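You operate a simulated robot arm through the tools that you are given. There is no shell and no other tool. Be economical: measure what you need, move in short steps, check, and stop when the job is done.

The job below is to be done with a simulated robot arm. You get a single attempt, and the scene is never put back.

Task
Dust the picture frame, fit its backing board and close both turn buttons.
Fine: dust first, with the brown pad; pad back. Set down upright: brown pad. What is to be rubbed or washed off counts as gone when no trace of it is left.

Only the result counts: the job must be done as asked and must still hold three seconds after the hand-in. Knocking over, shifting, dropping, spilling or breaking anything else fails it.

Robot
A 7-joint arm with a two-finger parallel gripper, fixed in place. Base frame: the origin is at the foot of the arm, x ahead of it, y to its left, z up. Lengths are in mm, angles in degrees, forces in N, time in s.
Its first joint turns from -166.0 to 166.0 degrees. Payload 4.4 kg.
The TCP is the grasp point between the finger pads, 23 mm short of the fingertips. In the tool frame z runs along the fingers and y along their closing line. The gripper opens to 94 mm. The fingers are 38 mm wide and 10 mm thick; the gripper's body (54 by 96 mm) begins 39 mm behind the TCP.
Orientation is that of the tool frame in the base frame, as a unit quaternion [w, x, y, z]. With the fingers straight down and closing along the base's y, the tool's x points along the base's -x, its y along +y and its z along -z.

Tools
- The arm moves only by the tool step_arm. Its argument "moves" is a list of rows, each an object (a shift or turn left out is 0, a gripper value left out holds the last) with "travel": the shift along the tool's x, y, z in mm, a list of three; "rot": the turn, a rotation vector about the tool's x, y, z in degrees, a list of three; "claw": the closure, from 0 (fully open) to 1 (shut). In form: [{"travel": [x, y, z], "rot": [wx, wy, wz], "claw": claw}, ...]. A call has 1 to 12 rows; each row is the pose to reach, as a shift and turn from the pose commanded when the call began, along the tool's axes at that moment. A row lasts 0.2 s, in which the tool goes at most 50 mm and 8.6 degrees; a call with a longer step from one row to the next is refused whole, and so is a gripper value outside its range. A pose out of reach is approached as far as the arm can. The call stops where the force on the tool passes 40 N (or 10 N more than at its start, if that is more) or the arm is blocked; 0.2 s more then pass. Each finger travels about 72 mm/s and halts on what it meets, pressing with about 40 N; the grip force reading is that of the motor and also rises with nothing between the fingers. The clock runs only during rows and for 0.2 s after the last one: add rows that repeat a pose to give the fingers time. The reply holds the time, the measured pose of the TCP, the force on the tool along the base axes, the opening and the grip force, in the units named above and with some noise, with the torque about the TCP (base axes, N m) and any sound that the robot's microphone picked up.
- Cameras (640 x 400 px; columns grow to the right, rows downward): "scene" is fixed at [219.2, -500.2, 1387.9]; the picture's right is [0.80, -0.61, 0.00], its down [-0.23, -0.30, -0.92] and it looks along [0.56, 0.74, -0.38] (base axes); focal length 328 px, centre (320, 200). "wrist" rides on the gripper at [86, 16, -75] in the tool frame; the picture's right is [-0.18, 0.98, 0.00], its down [-0.58, -0.11, -0.81] and it looks along [-0.79, -0.15, 0.59] (tool axes); focal length 243 px, centre (320, 200). There is no depth. A picture from a camera that has moved, and an enlarged one, comes with that camera's place and axes in the base frame and with its lens.
- snapshot(camera): a new picture of that camera. It takes no simulated time.
- zoom(camera, box): a new picture of the part [left, top, right, bottom] of that camera's present view, enlarged. It takes no simulated time.
- close_job(): hands the job in; it is judged then, once.

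Go step by step. Nothing tells you positions but the pictures and the camera data: compare them with the known pose of the tool, close in by small moves and look again before you grip or let go. The budget is 120 turns and 68 pictures, counting those below and the enlarged ones. Unless the task says otherwise, let go and move clear before handing in.

The tools are called after ">>>" by a JSON object that holds its "op" and its "data". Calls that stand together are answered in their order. step_arm: Moves the arm, as the interface text tells. Its arguments: {"type":"object","properties":{"moves":{"type":"array","items":{"type":"object","properties":{"travel":{"type":"array","items":{"type":"number"}},"rot":{"type":"array","items":{"type":"number"}},"claw":{"type":"number"}}}}},"required":["moves"]} The other tools are called the same way: snapshot (camera) takes a picture; zoom (camera, box) takes an enlarged picture of a part of a camera's view; close_job () hands the job in.

At the start:

```text
clock: 0.0
position: [717.1, 447.7, 1151.7]
orientation: [0.0, 0.0, 1.0, 0.0]
force: [-1.1, -0.3, 0.2]
moment: [0.02, -0.02, 0.01]
opening: 94.0
finger_force: 0.1
```

scene: 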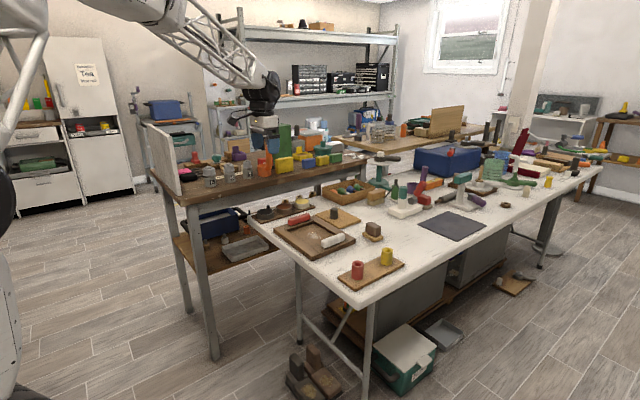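
wrist: 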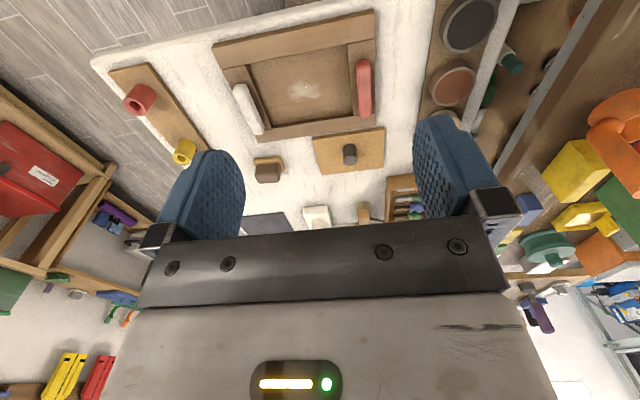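

I see a frame (with a red and a white turn button) on the white table, a small board with a knob (backing board), and a small brown block pad on a holder. I'll enlarge both views first.

>>> {"op": "zoom", "data": {"camera": "scene", "box": [240, 170, 440, 295]}}

>>> {"op": "zoom", "data": {"camera": "wrist", "box": [90, 0, 430, 212]}}

```text
3.20 times, centred on (340, 232) of scene
camera zoom: at [219.2, -500.2, 1387.9], right [0.8, -0.61, 0.0], down [-0.23, -0.3, -0.92], along [0.56, 0.74, -0.38], focal length 1049 px, centre (256, 96)
```

zoom: 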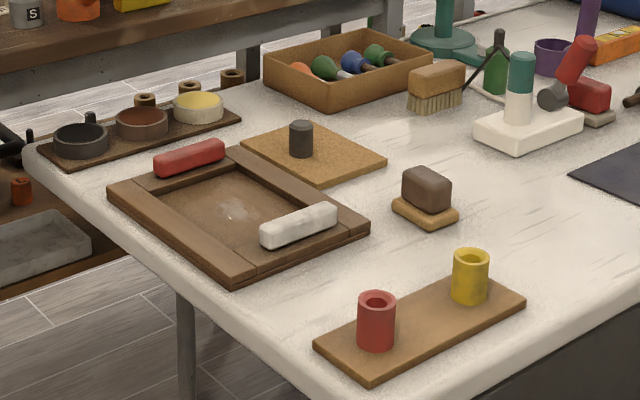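

```text
1.88 times, centred on (260, 106) of wrist
camera zoom: at [629.9, 463.4, 1225.5], right [0.18, 0.98, 0.0], down [0.58, -0.11, 0.81], along [0.79, -0.15, -0.59], focal length 457 px, centre (433, 377)
```

zoom: 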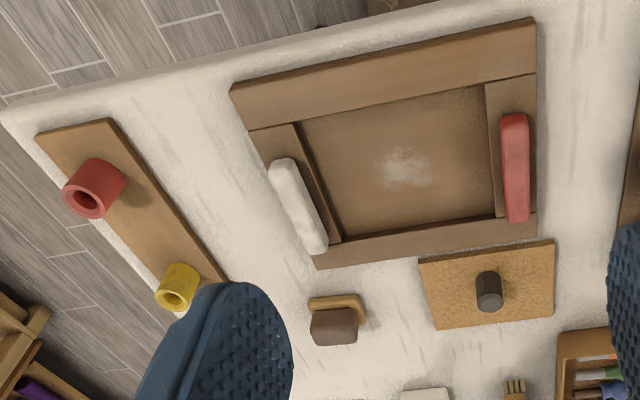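

Triangulating puts the dust spot near (863, 388, 790) with the table top at about z=780. I'll take closer views of the pad, the board and the frame.

>>> {"op": "zoom", "data": {"camera": "scene", "box": [340, 205, 404, 245]}}

>>> {"op": "zoom", "data": {"camera": "scene", "box": [268, 200, 364, 260]}}

>>> {"op": "zoom", "data": {"camera": "scene", "box": [340, 140, 580, 290]}}

```text
10.00 times, centred on (372, 225) of scene
camera zoom: at [219.2, -500.2, 1387.9], right [0.8, -0.61, 0.0], down [-0.23, -0.3, -0.92], along [0.56, 0.74, -0.38], focal length 3278 px, centre (-200, -50)
```

zoom: 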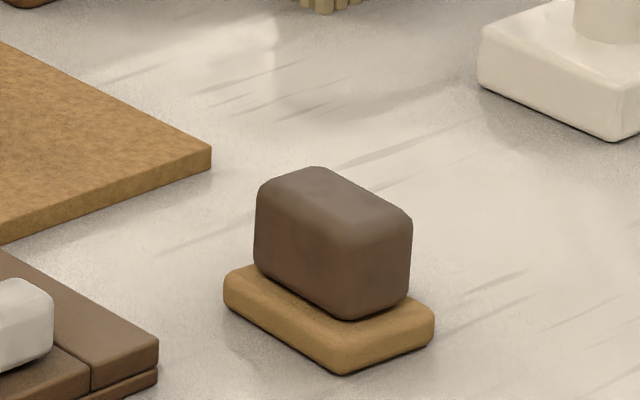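

```text
6.67 times, centred on (316, 230) of scene
camera zoom: at [219.2, -500.2, 1387.9], right [0.8, -0.61, 0.0], down [-0.23, -0.3, -0.92], along [0.56, 0.74, -0.38], focal length 2186 px, centre (347, 0)
```

zoom: 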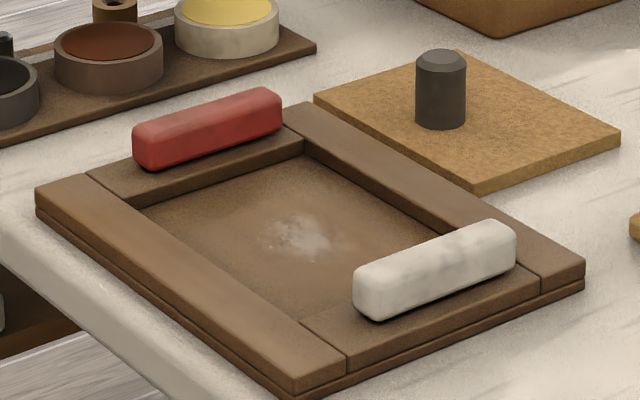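

```text
2.67 times, centred on (460, 215) of scene
camera zoom: at [219.2, -500.2, 1387.9], right [0.8, -0.61, 0.0], down [-0.23, -0.3, -0.92], along [0.56, 0.74, -0.38], focal length 874 px, centre (-53, 160)
```

zoom: 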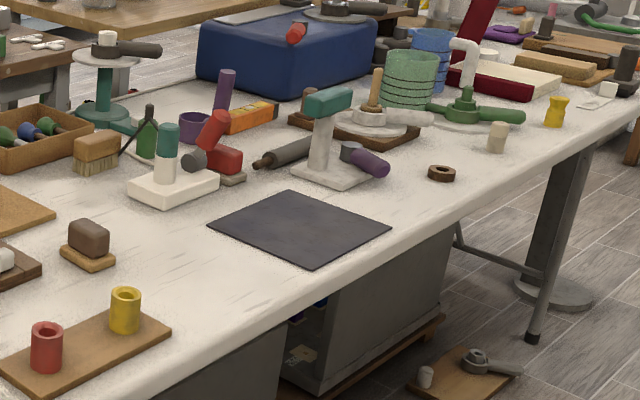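

The frame is axis-aligned, x 762–960 and y 262–518, with its top near z=800. The board is about 120×161 mm around (1047, 467), and the brown pad (dark block on a tan sole) is near (1055, 262), far out. I'll move toward the pad to test the reach.

>>> {"op": "step_arm", "data": {"moves": [{"travel": [-35, -22, 24]}, {"travel": [-70, -44, 48]}, {"travel": [-105, -66, 72]}, {"travel": [-140, -88, 96]}, {"travel": [-175, -110, 120]}, {"travel": [-210, -132, 144]}, {"travel": [-245, -155, 168]}, {"travel": [-280, -178, 191]}, {"travel": [-280, -178, 191]}]}}

```text
clock: 2.0
position: [997.8, 269.9, 958.6]
orientation: [0.0, 0.0, 1.0, 0.0]
force: [0.5, 0.2, 0.0]
moment: [-0.04, -0.01, 0.02]
opening: 94.2
finger_force: 0.2
```

It reaches well there, so I'll try straight above the pad next.

>>> {"op": "step_arm", "data": {"moves": [{"travel": [-25, 5, 25]}, {"travel": [-50, 10, 50]}, {"travel": [-50, 10, 50]}]}}

>>> {"op": "snapshot", "data": {"camera": "wrist"}}

>>> {"op": "zoom", "data": {"camera": "scene", "box": [280, 165, 440, 265]}}

```text
clock: 2.8
position: [1047.1, 280.5, 907.5]
orientation: [-0.001, 0.0, 1.0, 0.0]
force: [1.1, 0.7, -0.3]
moment: [0.04, 0.02, 0.01]
opening: 94.3
finger_force: 0.0
```

```text
60 pictures are left
camera wrist: at [960.5, 296.0, 983.7], right [0.18, 0.98, 0.0], down [0.58, -0.11, 0.81], along [0.79, -0.15, -0.59], focal length 243 px, centre (320, 200)
```

wrist: 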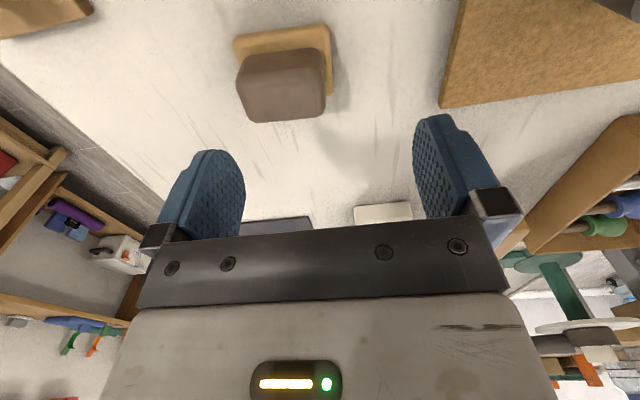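

```text
4.00 times, centred on (360, 215) of scene
camera zoom: at [219.2, -500.2, 1387.9], right [0.8, -0.61, 0.0], down [-0.23, -0.3, -0.92], along [0.56, 0.74, -0.38], focal length 1311 px, centre (160, 140)
```

zoom: 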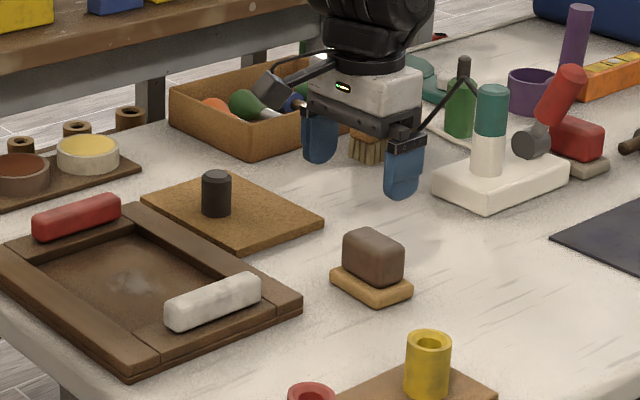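

Straight-down reach is fine here. The pad's block top centre comes out at about (1042, 256, 828), so I'll centre over it and come lower.

>>> {"op": "step_arm", "data": {"moves": [{"travel": [5, -25, 10]}, {"travel": [5, -25, 45]}, {"travel": [5, -25, 45]}]}}

>>> {"op": "snapshot", "data": {"camera": "wrist"}}

>>> {"op": "zoom", "data": {"camera": "scene", "box": [332, 190, 412, 240]}}

```text
clock: 3.6
position: [1042.4, 253.9, 863.4]
orientation: [0.0, 0.001, 1.0, 0.0]
force: [0.1, -0.8, 0.1]
moment: [0.01, 0.03, -0.02]
opening: 93.9
finger_force: 0.1
```

```text
58 pictures are left
camera wrist: at [955.6, 270.0, 939.7], right [0.18, 0.98, 0.0], down [0.58, -0.11, 0.81], along [0.79, -0.15, -0.59], focal length 243 px, centre (320, 200)
```

wrist: 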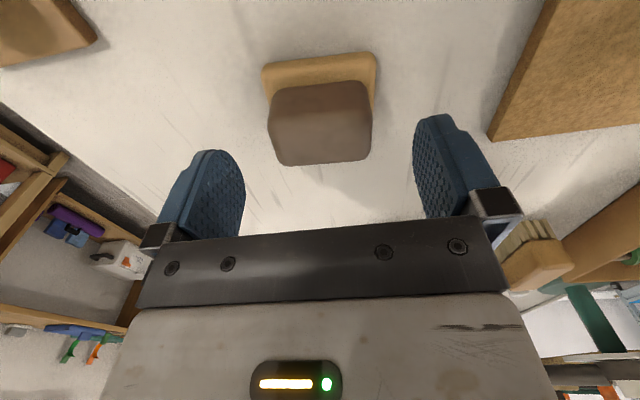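

```text
8.00 times, centred on (372, 215) of scene
camera zoom: at [219.2, -500.2, 1387.9], right [0.8, -0.61, 0.0], down [-0.23, -0.3, -0.92], along [0.56, 0.74, -0.38], focal length 2623 px, centre (-96, 80)
```

zoom: 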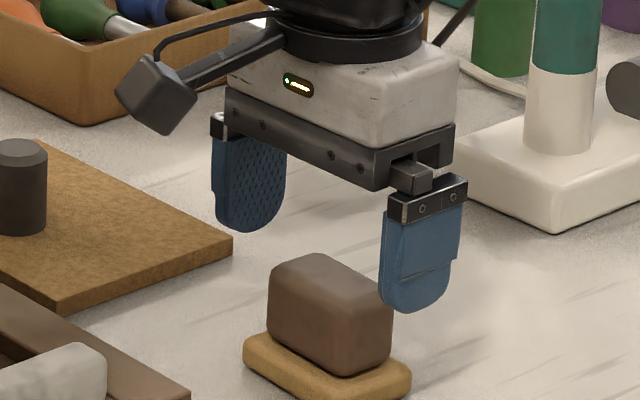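

The pad sits centred between the fingers at about (1045, 253). I'll lower to z≈822 and close gently.

>>> {"op": "step_arm", "data": {"moves": [{"travel": [-3, 0, 20]}, {"travel": [-3, 0, 41]}, {"travel": [-3, 0, 41]}]}}

>>> {"op": "snapshot", "data": {"camera": "wrist"}}

>>> {"op": "zoom", "data": {"camera": "scene", "box": [332, 195, 412, 245]}}

```text
clock: 4.4
position: [1044.9, 254.5, 824.2]
orientation: [0.0, 0.0, 1.0, 0.001]
force: [0.1, 0.0, -0.3]
moment: [0.03, -0.02, -0.03]
opening: 94.2
finger_force: 0.0
```

```text
56 pictures are left
camera wrist: at [957.9, 269.9, 898.3], right [0.18, 0.98, 0.0], down [0.58, -0.11, 0.81], along [0.79, -0.15, -0.59], focal length 243 px, centre (320, 200)
```

wrist: 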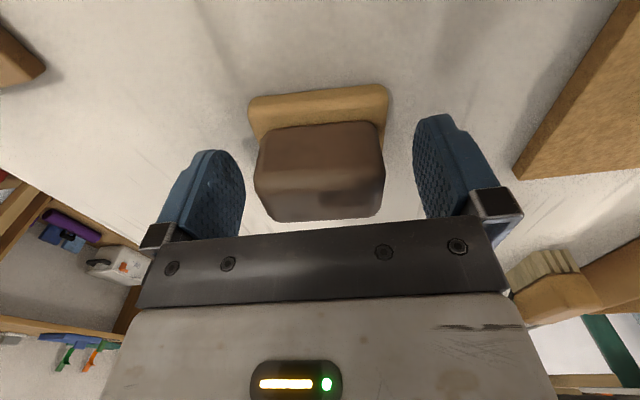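

```text
8.00 times, centred on (372, 220) of scene
camera zoom: at [219.2, -500.2, 1387.9], right [0.8, -0.61, 0.0], down [-0.23, -0.3, -0.92], along [0.56, 0.74, -0.38], focal length 2623 px, centre (-96, 40)
```

zoom: 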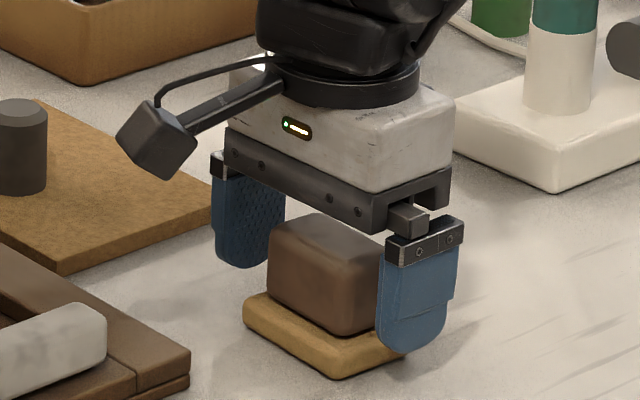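

Height and centring look right. Closing on the handle.

>>> {"op": "step_arm", "data": {"moves": [{"claw": 0.3}, {"claw": 0.6}, {"claw": 1}, {"claw": 1}, {"claw": 1}]}}

```text
clock: 5.6
position: [1045.2, 253.4, 823.8]
orientation: [0.0, -0.001, 1.0, 0.0]
force: [0.6, -0.6, 1.9]
moment: [-0.05, 0.0, -0.01]
opening: 57.7
finger_force: 39.4
```

The pad is held (57.7 mm). I'll lift it and carry it over the frame's centre.

>>> {"op": "step_arm", "data": {"moves": [{"travel": [0, 0, -40]}, {"travel": [0, 0, -80]}, {"travel": [36, 27, -80]}, {"travel": [72, 54, -80]}, {"travel": [108, 81, -80]}, {"travel": [144, 108, -80]}, {"travel": [184, 136, -80]}, {"travel": [184, 136, -80]}]}}

>>> {"op": "snapshot", "data": {"camera": "wrist"}}

>>> {"op": "zoom", "data": {"camera": "scene", "box": [260, 170, 380, 245]}}

```text
clock: 7.4
position: [861.8, 391.0, 903.7]
orientation: [0.0, 0.0, 1.0, 0.001]
force: [-0.7, 0.3, 1.0]
moment: [-0.01, -0.03, 0.04]
opening: 0.1
finger_force: 40.2
```

```text
54 pictures are left
camera wrist: at [774.8, 406.6, 978.9], right [0.18, 0.98, 0.0], down [0.58, -0.11, 0.81], along [0.79, -0.15, -0.59], focal length 243 px, centre (320, 200)
```

wrist: 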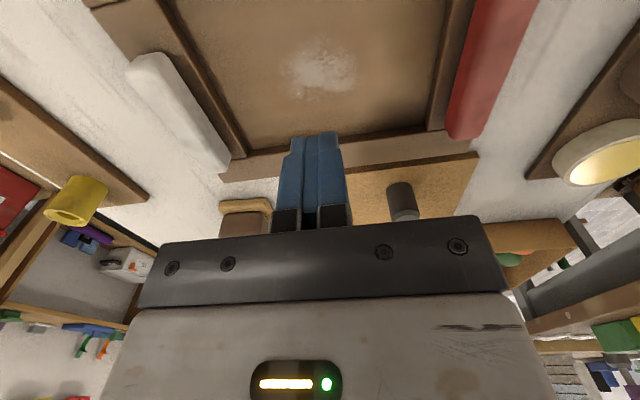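

```text
5.33 times, centred on (320, 208) of scene
camera zoom: at [219.2, -500.2, 1387.9], right [0.8, -0.61, 0.0], down [-0.23, -0.3, -0.92], along [0.56, 0.74, -0.38], focal length 1748 px, centre (320, 160)
```

zoom: 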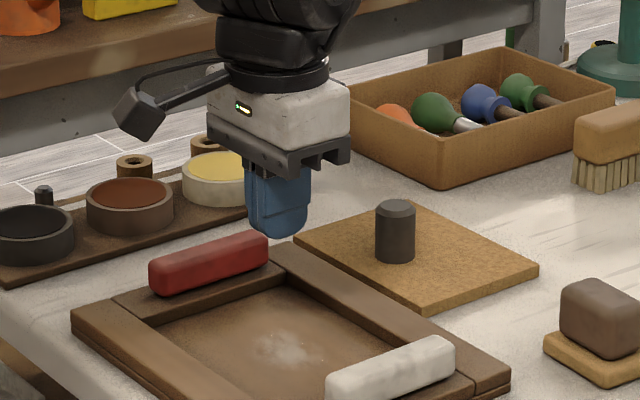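

The pad slipped out of the fingers during the lift. I'll look at where it is now.

>>> {"op": "zoom", "data": {"camera": "scene", "box": [340, 205, 404, 245]}}

>>> {"op": "zoom", "data": {"camera": "wrist", "box": [190, 160, 290, 240]}}

```text
10.00 times, centred on (372, 225) of scene
camera zoom: at [219.2, -500.2, 1387.9], right [0.8, -0.61, 0.0], down [-0.23, -0.3, -0.92], along [0.56, 0.74, -0.38], focal length 3278 px, centre (-200, -50)
```

zoom: 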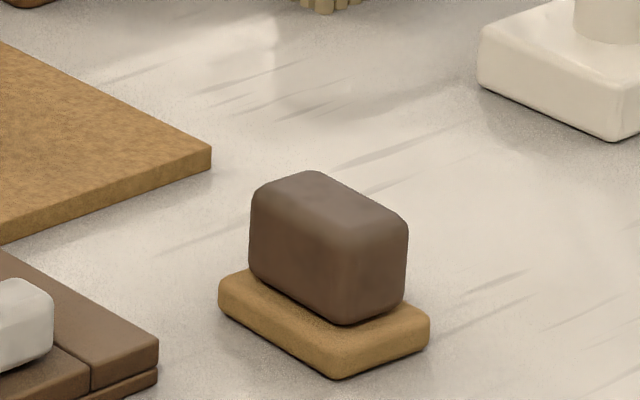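

```text
5.00 times, centred on (240, 200) of wrist
camera zoom: at [774.8, 406.6, 978.9], right [0.18, 0.98, 0.0], down [0.58, -0.11, 0.81], along [0.79, -0.15, -0.59], focal length 1213 px, centre (720, 200)
```

zoom: 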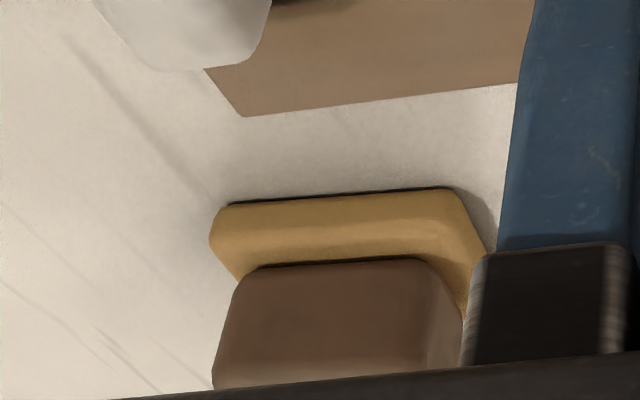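

The pad slipped back upright only 2–4 mm from its spot. My grip seems to have been short in x by about 8 mm. I'll go back over it, open, and measure better.

>>> {"op": "step_arm", "data": {"moves": [{"travel": [-40, -28, 0], "claw": 0.5}, {"travel": [-80, -56, 0], "claw": 0}, {"travel": [-120, -84, 0], "claw": 0}, {"travel": [-155, -112, 0], "claw": 0}, {"travel": [-188, -137, 0], "claw": 0}, {"travel": [-188, -137, 40], "claw": 0}, {"travel": [-188, -137, 40], "claw": 0}]}}

>>> {"op": "zoom", "data": {"camera": "wrist", "box": [220, 20, 420, 200]}}

```text
clock: 9.0
position: [1050.0, 253.3, 864.2]
orientation: [0.0, 0.0, 1.0, 0.0]
force: [0.2, -0.7, 0.1]
moment: [-0.03, 0.01, -0.04]
opening: 94.1
finger_force: 0.0
```

```text
2.22 times, centred on (320, 110) of wrist
camera zoom: at [962.7, 269.0, 939.2], right [0.18, 0.98, 0.0], down [0.58, -0.11, 0.81], along [0.79, -0.15, -0.59], focal length 539 px, centre (320, 400)
```

zoom: 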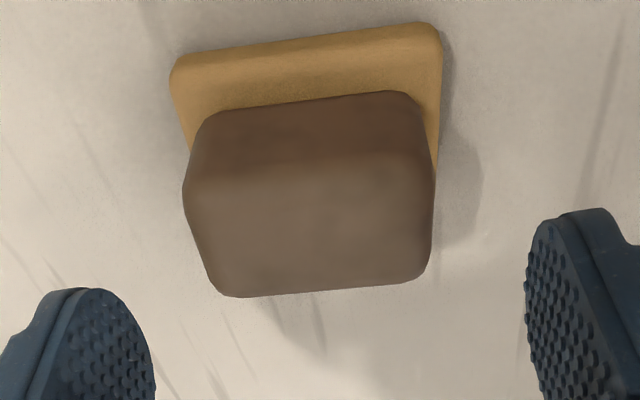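

The handle is centred at about (1045, 254). I'll grip it a little deeper this time and lift slowly in small checked steps.

>>> {"op": "step_arm", "data": {"moves": [{"travel": [5, 1, 20], "claw": 0}, {"travel": [5, 1, 38], "claw": 0}, {"travel": [5, 1, 42], "claw": 0}, {"travel": [5, 1, 45], "claw": 0}, {"travel": [5, 1, 45], "claw": 0}]}}

>>> {"op": "zoom", "data": {"camera": "scene", "box": [340, 205, 404, 245]}}

```text
clock: 10.2
position: [1043.2, 255.5, 819.4]
orientation: [0.0, 0.001, 1.0, 0.0]
force: [0.0, -0.2, 0.1]
moment: [-0.03, 0.0, 0.01]
opening: 94.1
finger_force: 0.1
```

```text
10.00 times, centred on (372, 225) of scene
camera zoom: at [219.2, -500.2, 1387.9], right [0.8, -0.61, 0.0], down [-0.23, -0.3, -0.92], along [0.56, 0.74, -0.38], focal length 3278 px, centre (-200, -50)
```

zoom: 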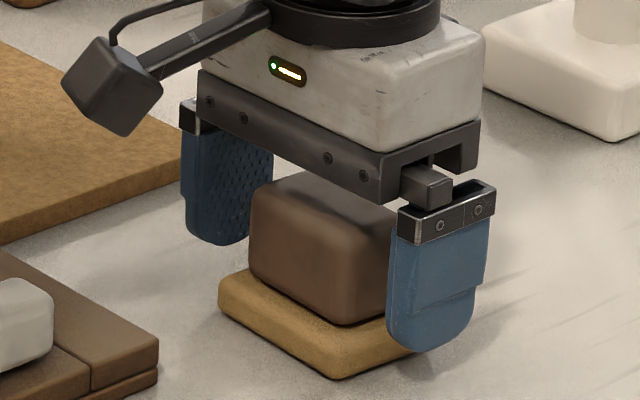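

>>> {"op": "step_arm", "data": {"moves": [{"claw": 0.2}, {"claw": 0.4}, {"claw": 1}, {"claw": 1}, {"claw": 1}, {"claw": 1}]}}

>>> {"op": "step_arm", "data": {"moves": [{"travel": [0, 0, -0.5], "claw": 1}, {"travel": [0, 0, -1.5], "claw": 1}, {"travel": [0, 0, -3], "claw": 1}, {"travel": [0, 0, -5], "claw": 1}, {"travel": [0, 0, -7], "claw": 1}, {"travel": [0, 0, -8], "claw": 1}, {"travel": [0, 0, -8], "claw": 1}]}}

>>> {"op": "zoom", "data": {"camera": "scene", "box": [340, 205, 404, 245]}}

```text
clock: 11.6
position: [1044.4, 254.4, 818.4]
orientation: [0.0, 0.0, 1.0, 0.0]
force: [0.1, 0.2, 0.4]
moment: [-0.01, -0.03, 0.0]
opening: 57.4
finger_force: 40.0
```

```text
clock: 13.2
position: [1044.2, 254.3, 826.0]
orientation: [0.0, 0.0, 1.0, 0.0]
force: [-0.4, 0.1, 0.2]
moment: [0.0, -0.01, -0.03]
opening: 57.6
finger_force: 39.9
```

```text
10.00 times, centred on (372, 225) of scene
camera zoom: at [219.2, -500.2, 1387.9], right [0.8, -0.61, 0.0], down [-0.23, -0.3, -0.92], along [0.56, 0.74, -0.38], focal length 3278 px, centre (-200, -50)
```

zoom: 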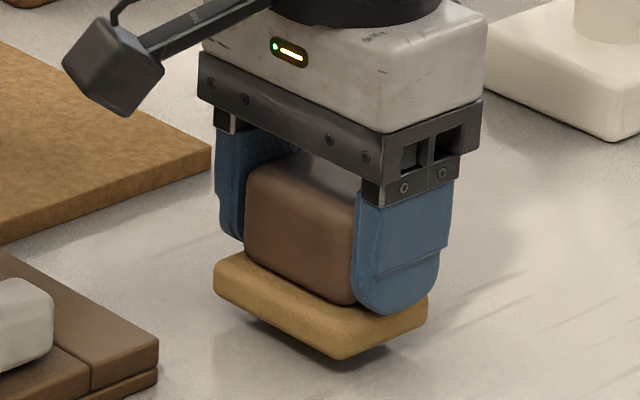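

The pad lifts when I go slowly. I'll continue the lift with a gentle ramp and check.

>>> {"op": "step_arm", "data": {"moves": [{"travel": [0, 0, -2]}, {"travel": [0, 0, -6]}, {"travel": [0, 0, -11]}, {"travel": [0, 0, -17]}, {"travel": [0, 0, -24]}, {"travel": [0, 0, -31]}, {"travel": [0, 0, -38]}, {"travel": [0, 0, -45]}, {"travel": [0, 0, -51]}, {"travel": [0, 0, -55]}, {"travel": [0, 0, -57]}]}}

>>> {"op": "zoom", "data": {"camera": "scene", "box": [340, 180, 404, 220]}}

```text
clock: 15.6
position: [1043.8, 255.4, 883.8]
orientation: [0.0, 0.0, 1.0, 0.0]
force: [-0.7, 0.0, -2.5]
moment: [-0.02, 0.01, 0.02]
opening: 57.5
finger_force: 39.8
```

```text
10.00 times, centred on (372, 200) of scene
camera zoom: at [219.2, -500.2, 1387.9], right [0.8, -0.61, 0.0], down [-0.23, -0.3, -0.92], along [0.56, 0.74, -0.38], focal length 3278 px, centre (-200, 200)
```

zoom: 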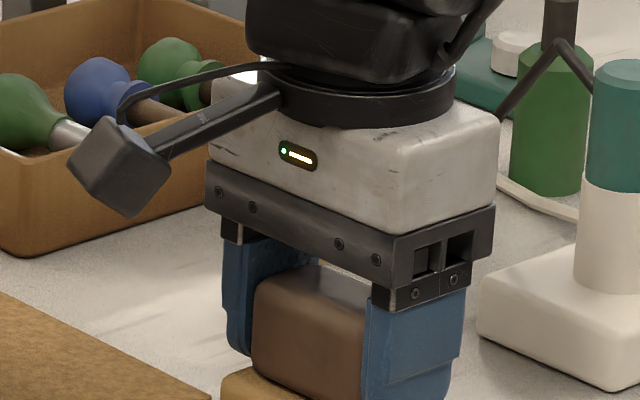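

Still held. I'll carry it gently to the frame centre in two ramped moves.

>>> {"op": "step_arm", "data": {"moves": [{"travel": [2.4, 1.8, 0]}, {"travel": [7.3, 5.3, 0]}, {"travel": [14.5, 10.7, 0]}, {"travel": [23.4, 17.2, 0]}, {"travel": [33, 24.3, 0]}, {"travel": [42.7, 31.5, 0]}, {"travel": [52.4, 38.6, 0]}, {"travel": [62, 45.7, 0]}, {"travel": [71.7, 52.9, 0]}, {"travel": [80.6, 59.4, 0]}, {"travel": [87, 64.1, 0]}, {"travel": [91, 67.5, 0]}]}}

>>> {"op": "step_arm", "data": {"moves": [{"travel": [2.4, 1.8, 0]}, {"travel": [7.3, 5.3, 0]}, {"travel": [14.5, 10.7, 0]}, {"travel": [23.4, 17.2, 0]}, {"travel": [33, 24.3, 0]}, {"travel": [42.7, 31.5, 0]}, {"travel": [52.4, 38.6, 0]}, {"travel": [62, 45.7, 0]}, {"travel": [71.7, 52.9, 0]}, {"travel": [80.6, 59.4, 0]}, {"travel": [87, 64.1, 0]}, {"travel": [91, 67.5, 0]}]}}

>>> {"op": "snapshot", "data": {"camera": "wrist"}}

```text
clock: 18.2
position: [952.4, 320.8, 883.7]
orientation: [0.0, 0.001, 1.0, 0.0]
force: [-0.6, 0.3, -0.2]
moment: [0.01, 0.02, -0.01]
opening: 57.6
finger_force: 39.8
```

```text
clock: 20.8
position: [862.0, 390.3, 883.8]
orientation: [-0.001, 0.0, 1.0, 0.0]
force: [-0.5, 0.0, -1.1]
moment: [0.0, -0.02, 0.0]
opening: 57.7
finger_force: 39.3
```

```text
46 pictures are left
camera wrist: at [775.2, 405.4, 957.9], right [0.18, 0.98, 0.0], down [0.58, -0.11, 0.81], along [0.79, -0.15, -0.59], focal length 243 px, centre (320, 200)
```

wrist: 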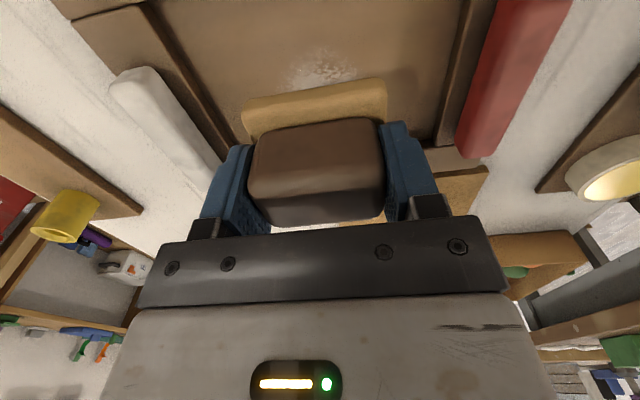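

I'm over the dust with the pad held. Lowering gently until the sole touches the frame's floor.

>>> {"op": "step_arm", "data": {"moves": [{"travel": [0, 0, 2]}, {"travel": [0, 0, 7]}, {"travel": [0, 0, 14]}, {"travel": [0, 0, 22]}, {"travel": [0, 0, 30]}, {"travel": [0, 0, 38]}, {"travel": [0, 0, 44]}, {"travel": [0, 0, 47]}, {"travel": [0, 0, 49]}]}}

>>> {"op": "step_arm", "data": {"moves": [{"travel": [0, 0, 1]}, {"travel": [0, 0, 2]}, {"travel": [0, 0, 3]}, {"travel": [0, 0, 4]}, {"travel": [0, 0, 4]}]}}

```text
clock: 22.8
position: [862.2, 390.4, 834.7]
orientation: [0.0, -0.001, 1.0, -0.001]
force: [0.6, -0.9, -1.4]
moment: [0.0, 0.0, -0.02]
opening: 57.6
finger_force: 39.9
```

```text
clock: 24.0
position: [862.0, 389.2, 829.5]
orientation: [0.001, 0.0, 1.0, 0.0]
force: [-0.3, -0.5, -1.7]
moment: [0.02, 0.0, 0.0]
opening: 57.5
finger_force: 40.3
```

>>> {"op": "step_arm", "data": {"moves": [{"travel": [0, 0, 1]}, {"travel": [0, 0, 2]}, {"travel": [0, 0, 2]}]}}

>>> {"op": "zoom", "data": {"camera": "scene", "box": [272, 190, 368, 250]}}

```text
clock: 24.8
position: [862.9, 389.3, 829.3]
orientation: [0.0, -0.001, 1.0, 0.0]
force: [0.3, 0.7, -0.9]
moment: [0.0, 0.02, -0.04]
opening: 57.6
finger_force: 40.2
```

```text
6.67 times, centred on (320, 220) of scene
camera zoom: at [219.2, -500.2, 1387.9], right [0.8, -0.61, 0.0], down [-0.23, -0.3, -0.92], along [0.56, 0.74, -0.38], focal length 2186 px, centre (320, 67)
```

zoom: 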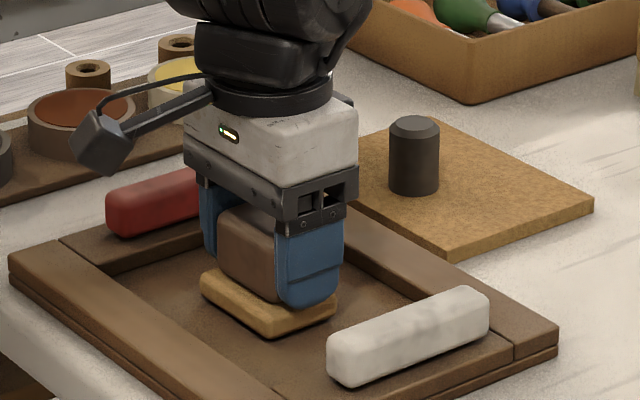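

>>> {"op": "step_arm", "data": {"moves": [{"travel": [0, 0, 1]}, {"travel": [0, 0, 2]}, {"travel": [0, 0, 3]}, {"travel": [0, 0, 3]}]}}

```text
clock: 25.8
position: [862.0, 390.0, 827.3]
orientation: [0.0, 0.0, 1.0, -0.001]
force: [-2.3, -3.5, 16.6]
moment: [-0.28, 0.35, 0.01]
opening: 57.8
finger_force: 40.0
```

Contact with about 17 N. Now wiping back and forth over the spot.

>>> {"op": "step_arm", "data": {"moves": [{"travel": [0, 8, 0]}, {"travel": [0, 16, 0]}, {"travel": [0, 24, 0]}, {"travel": [0, 14, 0]}, {"travel": [0, 4, 0]}, {"travel": [0, -6, 0]}, {"travel": [0, -16, 0]}, {"travel": [0, -26, 0]}, {"travel": [0, -16, 0]}, {"travel": [0, -8, 0]}, {"travel": [0, 0, 0]}]}}

>>> {"op": "step_arm", "data": {"moves": [{"travel": [-8, 8, 0]}, {"travel": [-16, 16, 0]}, {"travel": [-18, 5, 0]}, {"travel": [-18, -6, 0]}, {"travel": [-18, -18, 0]}, {"travel": [-8, -18, 0]}, {"travel": [2, -18, 0]}, {"travel": [14, -18, 0]}, {"travel": [18, -6, 0]}, {"travel": [18, 6, 0]}, {"travel": [18, 18, 0]}, {"travel": [6, 10, 0]}]}}

>>> {"op": "snapshot", "data": {"camera": "wrist"}}

```text
clock: 27.9
position: [862.3, 377.3, 827.8]
orientation: [0.001, 0.0, 1.0, 0.001]
force: [0.6, 0.8, 4.8]
moment: [0.09, 0.11, -0.03]
opening: 57.7
finger_force: 40.4
stopped in row 10: the force on the tool passed its limit at 40 N (the readings are from after the stop); the commanded pose is now the measured one
```

```text
clock: 30.5
position: [856.8, 388.5, 826.3]
orientation: [0.001, 0.0, 1.0, 0.0]
force: [-6.9, 5.4, 22.8]
moment: [0.09, 0.46, -0.04]
opening: 57.7
finger_force: 39.5
```

```text
44 pictures are left
camera wrist: at [769.3, 403.4, 901.7], right [0.18, 0.98, 0.0], down [0.58, -0.11, 0.81], along [0.79, -0.15, -0.59], focal length 243 px, centre (320, 200)
```

wrist: 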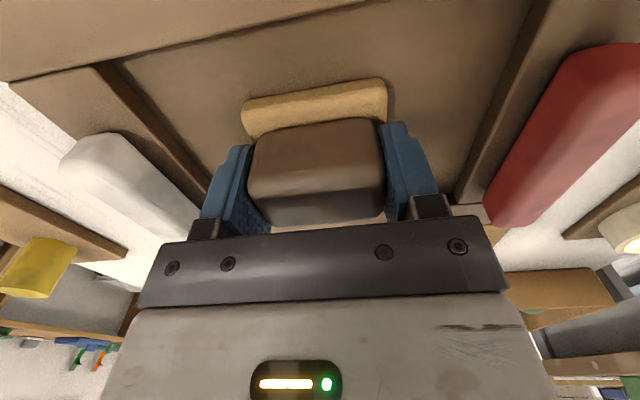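

The near side looks clean. I'll lift gently and check the whole floor.

>>> {"op": "step_arm", "data": {"moves": [{"travel": [0, 0, -2]}, {"travel": [0, 0, -5]}, {"travel": [0, 0, -10]}, {"travel": [0, 0, -17]}, {"travel": [0, 0, -25]}, {"travel": [0, 0, -33]}, {"travel": [0, 0, -41]}, {"travel": [0, 0, -49]}, {"travel": [0, 0, -56]}, {"travel": [0, 0, -61]}, {"travel": [0, 0, -64]}]}}

>>> {"op": "zoom", "data": {"camera": "scene", "box": [272, 190, 368, 250]}}

>>> {"op": "zoom", "data": {"camera": "wrist", "box": [150, 0, 490, 200]}}

```text
clock: 32.9
position: [856.3, 387.4, 889.9]
orientation: [0.0, 0.001, 1.0, 0.001]
force: [0.5, -0.2, -1.1]
moment: [-0.03, -0.01, -0.01]
opening: 57.7
finger_force: 40.1
```

```text
6.67 times, centred on (320, 220) of scene
camera zoom: at [219.2, -500.2, 1387.9], right [0.8, -0.61, 0.0], down [-0.23, -0.3, -0.92], along [0.56, 0.74, -0.38], focal length 2186 px, centre (320, 67)
```

zoom: 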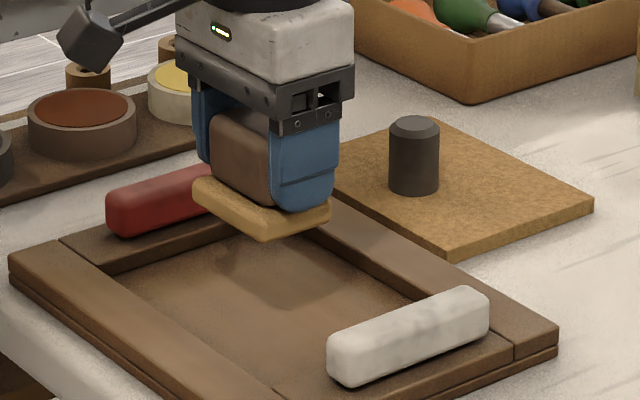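

```text
1.88 times, centred on (320, 100) of wrist
camera zoom: at [769.6, 402.6, 965.2], right [0.18, 0.98, 0.0], down [0.58, -0.11, 0.81], along [0.79, -0.15, -0.59], focal length 457 px, centre (320, 388)
```

zoom: 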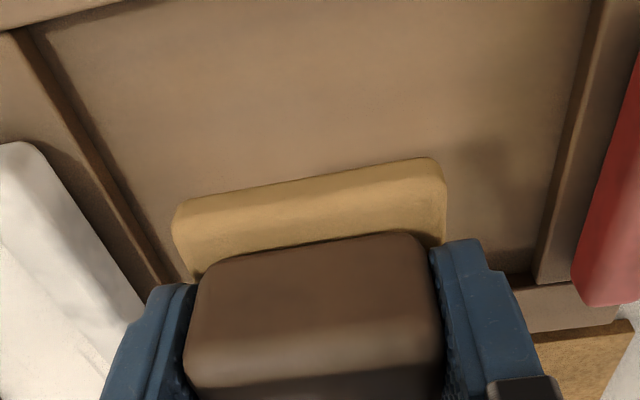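

The floor looks clean. I'll carry the pad halfway back and recheck the whole floor before setting it down.

>>> {"op": "step_arm", "data": {"moves": [{"travel": [-2.5, -1.7, 0]}, {"travel": [-7.4, -5.1, 0]}, {"travel": [-14.9, -10.2, 0]}, {"travel": [-24, -16.4, 0]}, {"travel": [-33.9, -23.2, 0]}, {"travel": [-43.8, -29.9, 0]}, {"travel": [-53.7, -36.7, 0]}, {"travel": [-64.4, -44.1, 0]}, {"travel": [-75.2, -51.4, 0]}, {"travel": [-85.1, -58.2, 0]}, {"travel": [-91.7, -62.7, 0]}, {"travel": [-95.8, -65.5, 0]}]}}

>>> {"op": "step_arm", "data": {"moves": [{"travel": [-2.5, -1.7, 0]}, {"travel": [-7.4, -5.1, 0]}, {"travel": [-14.9, -10.2, 0]}, {"travel": [-24, -16.4, 0]}, {"travel": [-33.9, -23.2, 0]}, {"travel": [-43.8, -29.9, 0]}, {"travel": [-53.7, -36.7, 0]}, {"travel": [-64.4, -44.1, 0]}, {"travel": [-75.2, -51.4, 0]}, {"travel": [-85.1, -58.2, 0]}, {"travel": [-91.7, -62.7, 0]}, {"travel": [-95.8, -65.5, 0]}]}}

>>> {"op": "zoom", "data": {"camera": "scene", "box": [268, 200, 364, 260]}}

```text
clock: 35.5
position: [951.9, 320.8, 891.3]
orientation: [0.0, 0.0, 1.0, 0.0]
force: [0.0, 0.1, -0.7]
moment: [0.03, -0.02, 0.01]
opening: 57.4
finger_force: 39.9
```

```text
clock: 38.1
position: [1049.0, 256.0, 889.3]
orientation: [0.0, 0.001, 1.0, 0.0]
force: [-0.2, 0.5, -1.3]
moment: [-0.02, -0.03, 0.0]
opening: 57.4
finger_force: 40.2
```

```text
6.67 times, centred on (316, 230) of scene
camera zoom: at [219.2, -500.2, 1387.9], right [0.8, -0.61, 0.0], down [-0.23, -0.3, -0.92], along [0.56, 0.74, -0.38], focal length 2186 px, centre (347, 0)
```

zoom: 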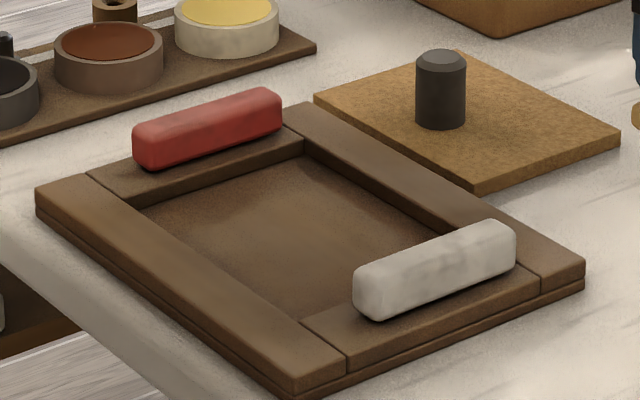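

The dust looks gone and the frame is unmoved. One tight check for faint traces before I put the pad down.

>>> {"op": "zoom", "data": {"camera": "scene", "box": [286, 217, 334, 247]}}

>>> {"op": "zoom", "data": {"camera": "scene", "box": [340, 185, 404, 225]}}

```text
13.33 times, centred on (310, 232) of scene
camera zoom: at [219.2, -500.2, 1387.9], right [0.8, -0.61, 0.0], down [-0.23, -0.3, -0.92], along [0.56, 0.74, -0.38], focal length 4371 px, centre (453, -227)
```

zoom: 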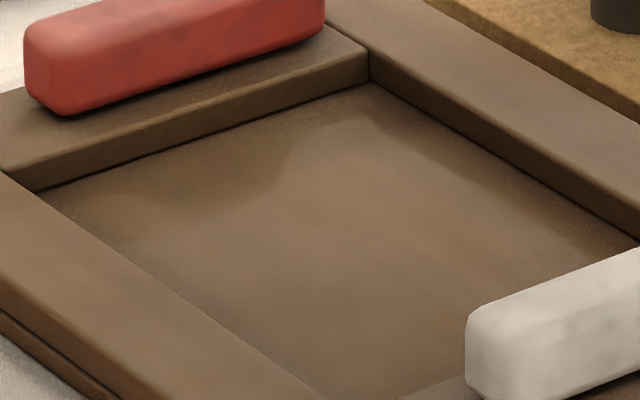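

```text
10.00 times, centred on (372, 205) of scene
camera zoom: at [219.2, -500.2, 1387.9], right [0.8, -0.61, 0.0], down [-0.23, -0.3, -0.92], along [0.56, 0.74, -0.38], focal length 3278 px, centre (-200, 150)
```

zoom: 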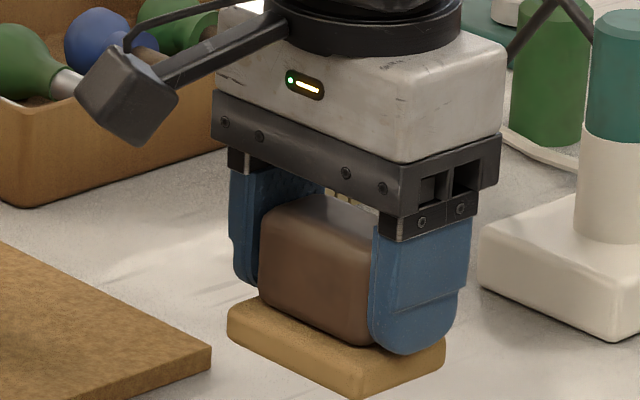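

All clean. Lowering the pad back to its spot.

>>> {"op": "step_arm", "data": {"moves": [{"travel": [0, 0, 3]}, {"travel": [0, 0, 9]}, {"travel": [0, 0, 17]}, {"travel": [0, 0, 26]}, {"travel": [0, 0, 35]}, {"travel": [0, 0, 44]}, {"travel": [0, 0, 52]}, {"travel": [0, 0, 59]}, {"travel": [0, 0, 64]}, {"travel": [0, 0, 67]}, {"travel": [0, 0, 68.5]}]}}

>>> {"op": "zoom", "data": {"camera": "scene", "box": [340, 205, 404, 245]}}

```text
clock: 40.5
position: [1047.6, 255.2, 821.9]
orientation: [0.0, 0.0, 1.0, 0.0]
force: [-0.4, 0.7, -0.8]
moment: [-0.02, -0.01, 0.02]
opening: 57.5
finger_force: 40.0
```

```text
10.00 times, centred on (372, 225) of scene
camera zoom: at [219.2, -500.2, 1387.9], right [0.8, -0.61, 0.0], down [-0.23, -0.3, -0.92], along [0.56, 0.74, -0.38], focal length 3278 px, centre (-200, -50)
```

zoom: 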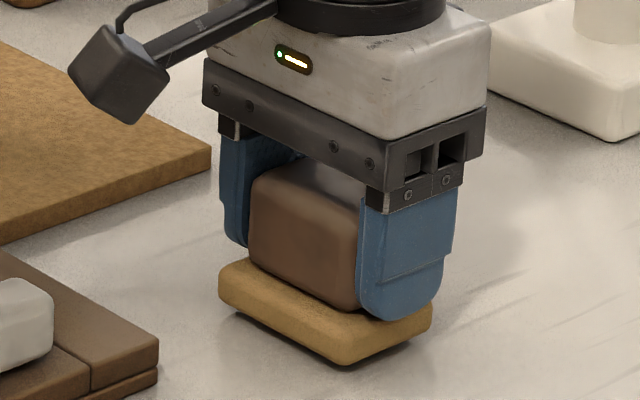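

>>> {"op": "step_arm", "data": {"moves": [{"travel": [-1, 0, 0.5]}, {"travel": [-1, 0, 1.5]}, {"travel": [-1, 0, 2.5]}, {"travel": [-1, 0, 3.3]}, {"travel": [-1, 0, 3.3]}]}}

>>> {"op": "zoom", "data": {"camera": "scene", "box": [340, 205, 404, 245]}}

```text
clock: 41.7
position: [1048.7, 255.8, 817.7]
orientation: [0.0, 0.0, 1.0, 0.0]
force: [0.4, -0.3, -0.1]
moment: [0.02, -0.02, -0.01]
opening: 57.8
finger_force: 40.2
```

```text
10.00 times, centred on (372, 225) of scene
camera zoom: at [219.2, -500.2, 1387.9], right [0.8, -0.61, 0.0], down [-0.23, -0.3, -0.92], along [0.56, 0.74, -0.38], focal length 3278 px, centre (-200, -50)
```

zoom: 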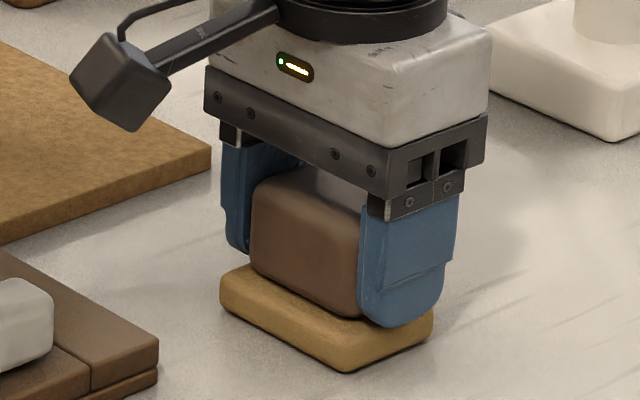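

>>> {"op": "step_arm", "data": {"moves": [{"travel": [0, 0, 0.7]}, {"travel": [0, 0, 1.4]}, {"travel": [0, 0, 1.4]}]}}

```text
clock: 42.5
position: [1048.5, 256.5, 818.7]
orientation: [0.001, 0.0, 1.0, 0.0]
force: [-3.2, -1.5, 17.2]
moment: [-0.12, 0.46, 0.02]
opening: 57.5
finger_force: 39.7
```

Firm contact with the table. I'll back the pressure off slightly, open gently and rise clear.

>>> {"op": "step_arm", "data": {"moves": [{"travel": [0, 0, -0.7], "claw": 1}, {"travel": [0, 0, -0.7], "claw": 0.3}, {"travel": [0, 0, -0.7], "claw": 0.1}, {"travel": [0, 0, -0.7], "claw": 0}, {"travel": [0, 0, -0.7], "claw": 0}]}}

>>> {"op": "step_arm", "data": {"moves": [{"travel": [0, 0, -20]}, {"travel": [0, 0, -50]}, {"travel": [0, 0, -90]}, {"travel": [0, 0, -90]}]}}

>>> {"op": "zoom", "data": {"camera": "scene", "box": [340, 205, 404, 245]}}

```text
clock: 43.7
position: [1048.8, 256.2, 817.8]
orientation: [0.0, 0.0, 1.0, -0.001]
force: [-0.1, 0.2, 0.5]
moment: [0.01, 0.01, 0.03]
opening: 93.9
finger_force: 0.0
```

```text
clock: 44.7
position: [1048.3, 255.8, 908.2]
orientation: [-0.001, 0.001, 1.0, 0.0]
force: [-0.3, -0.2, -0.5]
moment: [0.0, 0.01, 0.0]
opening: 93.9
finger_force: 0.1
```

```text
10.00 times, centred on (372, 225) of scene
camera zoom: at [219.2, -500.2, 1387.9], right [0.8, -0.61, 0.0], down [-0.23, -0.3, -0.92], along [0.56, 0.74, -0.38], focal length 3278 px, centre (-200, -50)
```

zoom: 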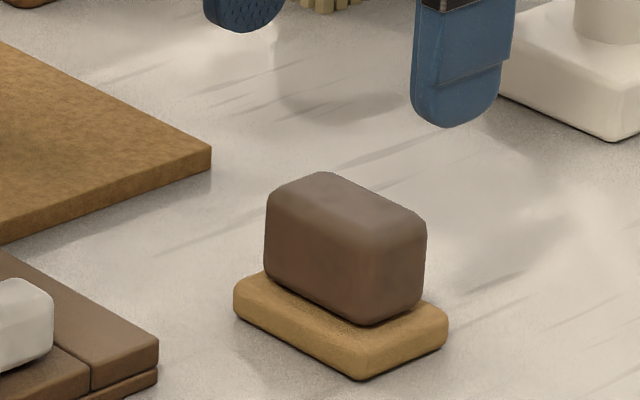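

The pad stands upright but slid about 7 mm in −y on release. I'll nudge it back with the open finger.

>>> {"op": "step_arm", "data": {"moves": [{"travel": [0, 6, 40]}, {"travel": [0, 6, 75]}, {"travel": [0, 6, 89]}, {"travel": [0, 9, 89]}, {"travel": [0, 11, 89]}, {"travel": [0, 13, 89]}, {"travel": [0, 15, 89]}, {"travel": [0, 17, 89]}, {"travel": [0, 18, 89]}, {"travel": [0, 18, 89]}]}}

>>> {"op": "zoom", "data": {"camera": "scene", "box": [340, 205, 404, 245]}}

```text
clock: 46.9
position: [1048.6, 274.4, 819.8]
orientation: [0.0, 0.0, 1.0, 0.0]
force: [-0.1, -0.9, 0.5]
moment: [-0.09, 0.02, 0.0]
opening: 94.2
finger_force: 0.1
```

```text
10.00 times, centred on (372, 225) of scene
camera zoom: at [219.2, -500.2, 1387.9], right [0.8, -0.61, 0.0], down [-0.23, -0.3, -0.92], along [0.56, 0.74, -0.38], focal length 3278 px, centre (-200, -50)
```

zoom: 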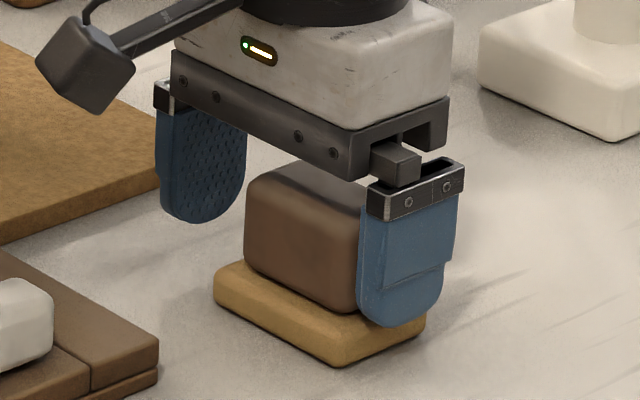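

Now within about 4 mm of its original place. I'll retreat and head to the board's knob.

>>> {"op": "step_arm", "data": {"moves": [{"travel": [0, -6, 0]}, {"travel": [0, -12, 0]}, {"travel": [0, -14, -25]}, {"travel": [0, -14, -65]}, {"travel": [0, -14, -110]}, {"travel": [0, 20, -140]}, {"travel": [0, 60, -140]}, {"travel": [2, 105, -140]}, {"travel": [4, 150, -140]}, {"travel": [6, 195, -140]}, {"travel": [6, 195, -140]}]}}

>>> {"op": "snapshot", "data": {"camera": "wrist"}}

>>> {"op": "zoom", "data": {"camera": "scene", "box": [304, 185, 400, 245]}}

```text
clock: 49.3
position: [1042.9, 470.7, 960.5]
orientation: [0.001, 0.001, 1.0, 0.0]
force: [0.7, 0.2, 0.8]
moment: [0.01, -0.03, -0.01]
opening: 94.0
finger_force: 0.1
```

```text
34 pictures are left
camera wrist: at [956.1, 485.7, 1035.3], right [0.18, 0.98, 0.0], down [0.58, -0.11, 0.81], along [0.79, -0.15, -0.59], focal length 243 px, centre (320, 200)
```

wrist: 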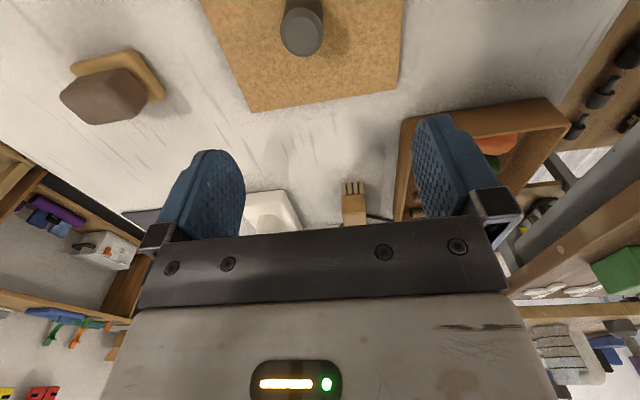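

```text
6.67 times, centred on (352, 215) of scene
camera zoom: at [219.2, -500.2, 1387.9], right [0.8, -0.61, 0.0], down [-0.23, -0.3, -0.92], along [0.56, 0.74, -0.38], focal length 2186 px, centre (107, 100)
```

zoom: 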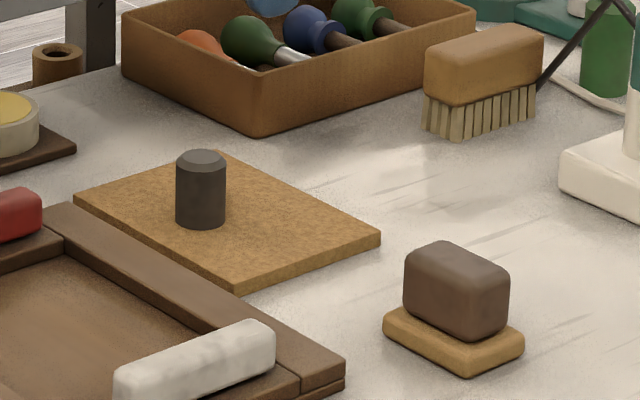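

The pad is upright and back. Recalibrated numbers: frame centre (865, 389.5), opening about 129×170, board centre (1047, 462), knob about (1026, 461) with its top at z≈833. I'll descend over the knob and verify.

>>> {"op": "step_arm", "data": {"moves": [{"travel": [8, -5, 30]}, {"travel": [17, -9, 70]}, {"travel": [17, -9, 95]}, {"travel": [17, -9, 95]}]}}

>>> {"op": "snapshot", "data": {"camera": "wrist"}}

```text
clock: 50.3
position: [1026.7, 460.2, 864.2]
orientation: [0.0, 0.001, 1.0, -0.001]
force: [-0.7, -0.4, 0.5]
moment: [0.02, 0.01, 0.0]
opening: 94.0
finger_force: 0.0
```

```text
32 pictures are left
camera wrist: at [939.4, 475.9, 939.1], right [0.18, 0.98, 0.0], down [0.58, -0.11, 0.81], along [0.79, -0.15, -0.59], focal length 243 px, centre (320, 200)
```

wrist: 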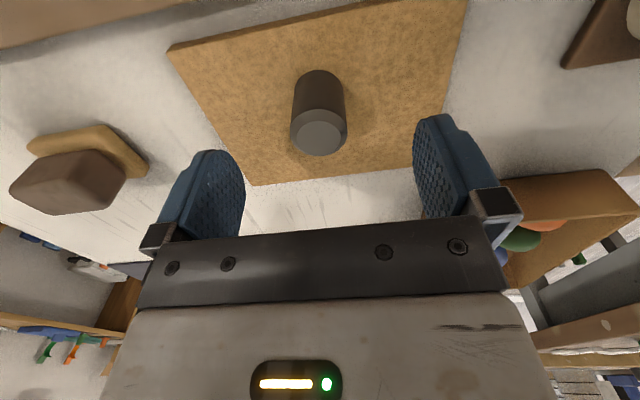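

The knob is centred between the fingers at (1024, 460), about 22 mm nearer than the board's centre. I'll lower and grip it.

>>> {"op": "step_arm", "data": {"moves": [{"travel": [2, 0, 20]}, {"travel": [2, 0, 40]}, {"travel": [2, 0, 50]}, {"travel": [2, 0, 50]}, {"travel": [2, 0, 50], "claw": 0.3}, {"travel": [2, 0, 50], "claw": 0.6}, {"travel": [2, 0, 50], "claw": 1}, {"travel": [2, 0, 50], "claw": 1}, {"travel": [2, 0, 50], "claw": 1}]}}

>>> {"op": "zoom", "data": {"camera": "scene", "box": [304, 185, 400, 245]}}

```text
clock: 52.3
position: [1023.7, 460.1, 814.8]
orientation: [0.0, 0.0, 1.0, -0.001]
force: [0.2, 0.7, 0.2]
moment: [0.12, -0.04, -0.02]
opening: 31.1
finger_force: 39.9
```

```text
6.67 times, centred on (352, 215) of scene
camera zoom: at [219.2, -500.2, 1387.9], right [0.8, -0.61, 0.0], down [-0.23, -0.3, -0.92], along [0.56, 0.74, -0.38], focal length 2186 px, centre (107, 100)
```

zoom: 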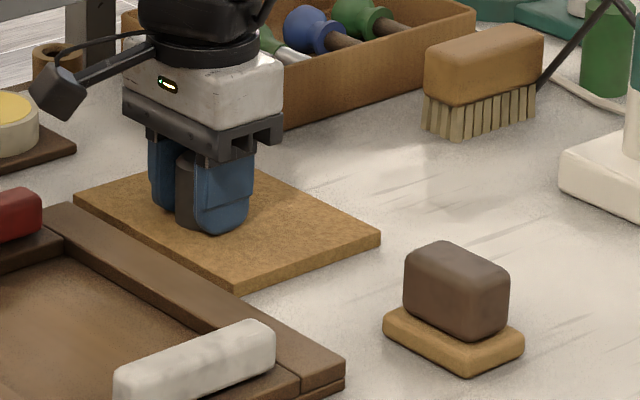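

Gripped at 31 mm. Lifting slowly.

>>> {"op": "step_arm", "data": {"moves": [{"travel": [0, 0, -1]}, {"travel": [0, 0, -4]}, {"travel": [0, 0, -8]}, {"travel": [0, 0, -14]}, {"travel": [0, 0, -21]}, {"travel": [0, 0, -29]}, {"travel": [0, 0, -37]}, {"travel": [0, 0, -46]}, {"travel": [0, 0, -55]}, {"travel": [0, 0, -62]}, {"travel": [0, 0, -67]}, {"travel": [0, 0, -70]}]}}

>>> {"op": "zoom", "data": {"camera": "scene", "box": [304, 175, 400, 235]}}

```text
clock: 54.9
position: [1024.5, 459.8, 884.9]
orientation: [0.0, -0.001, 1.0, 0.0]
force: [-1.2, 0.7, -1.6]
moment: [-0.01, 0.05, 0.0]
opening: 31.5
finger_force: 39.6
```

```text
6.67 times, centred on (352, 205) of scene
camera zoom: at [219.2, -500.2, 1387.9], right [0.8, -0.61, 0.0], down [-0.23, -0.3, -0.92], along [0.56, 0.74, -0.38], focal length 2186 px, centre (107, 167)
```

zoom: 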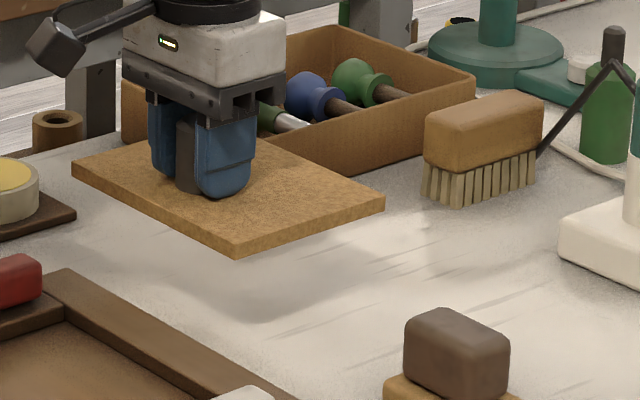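

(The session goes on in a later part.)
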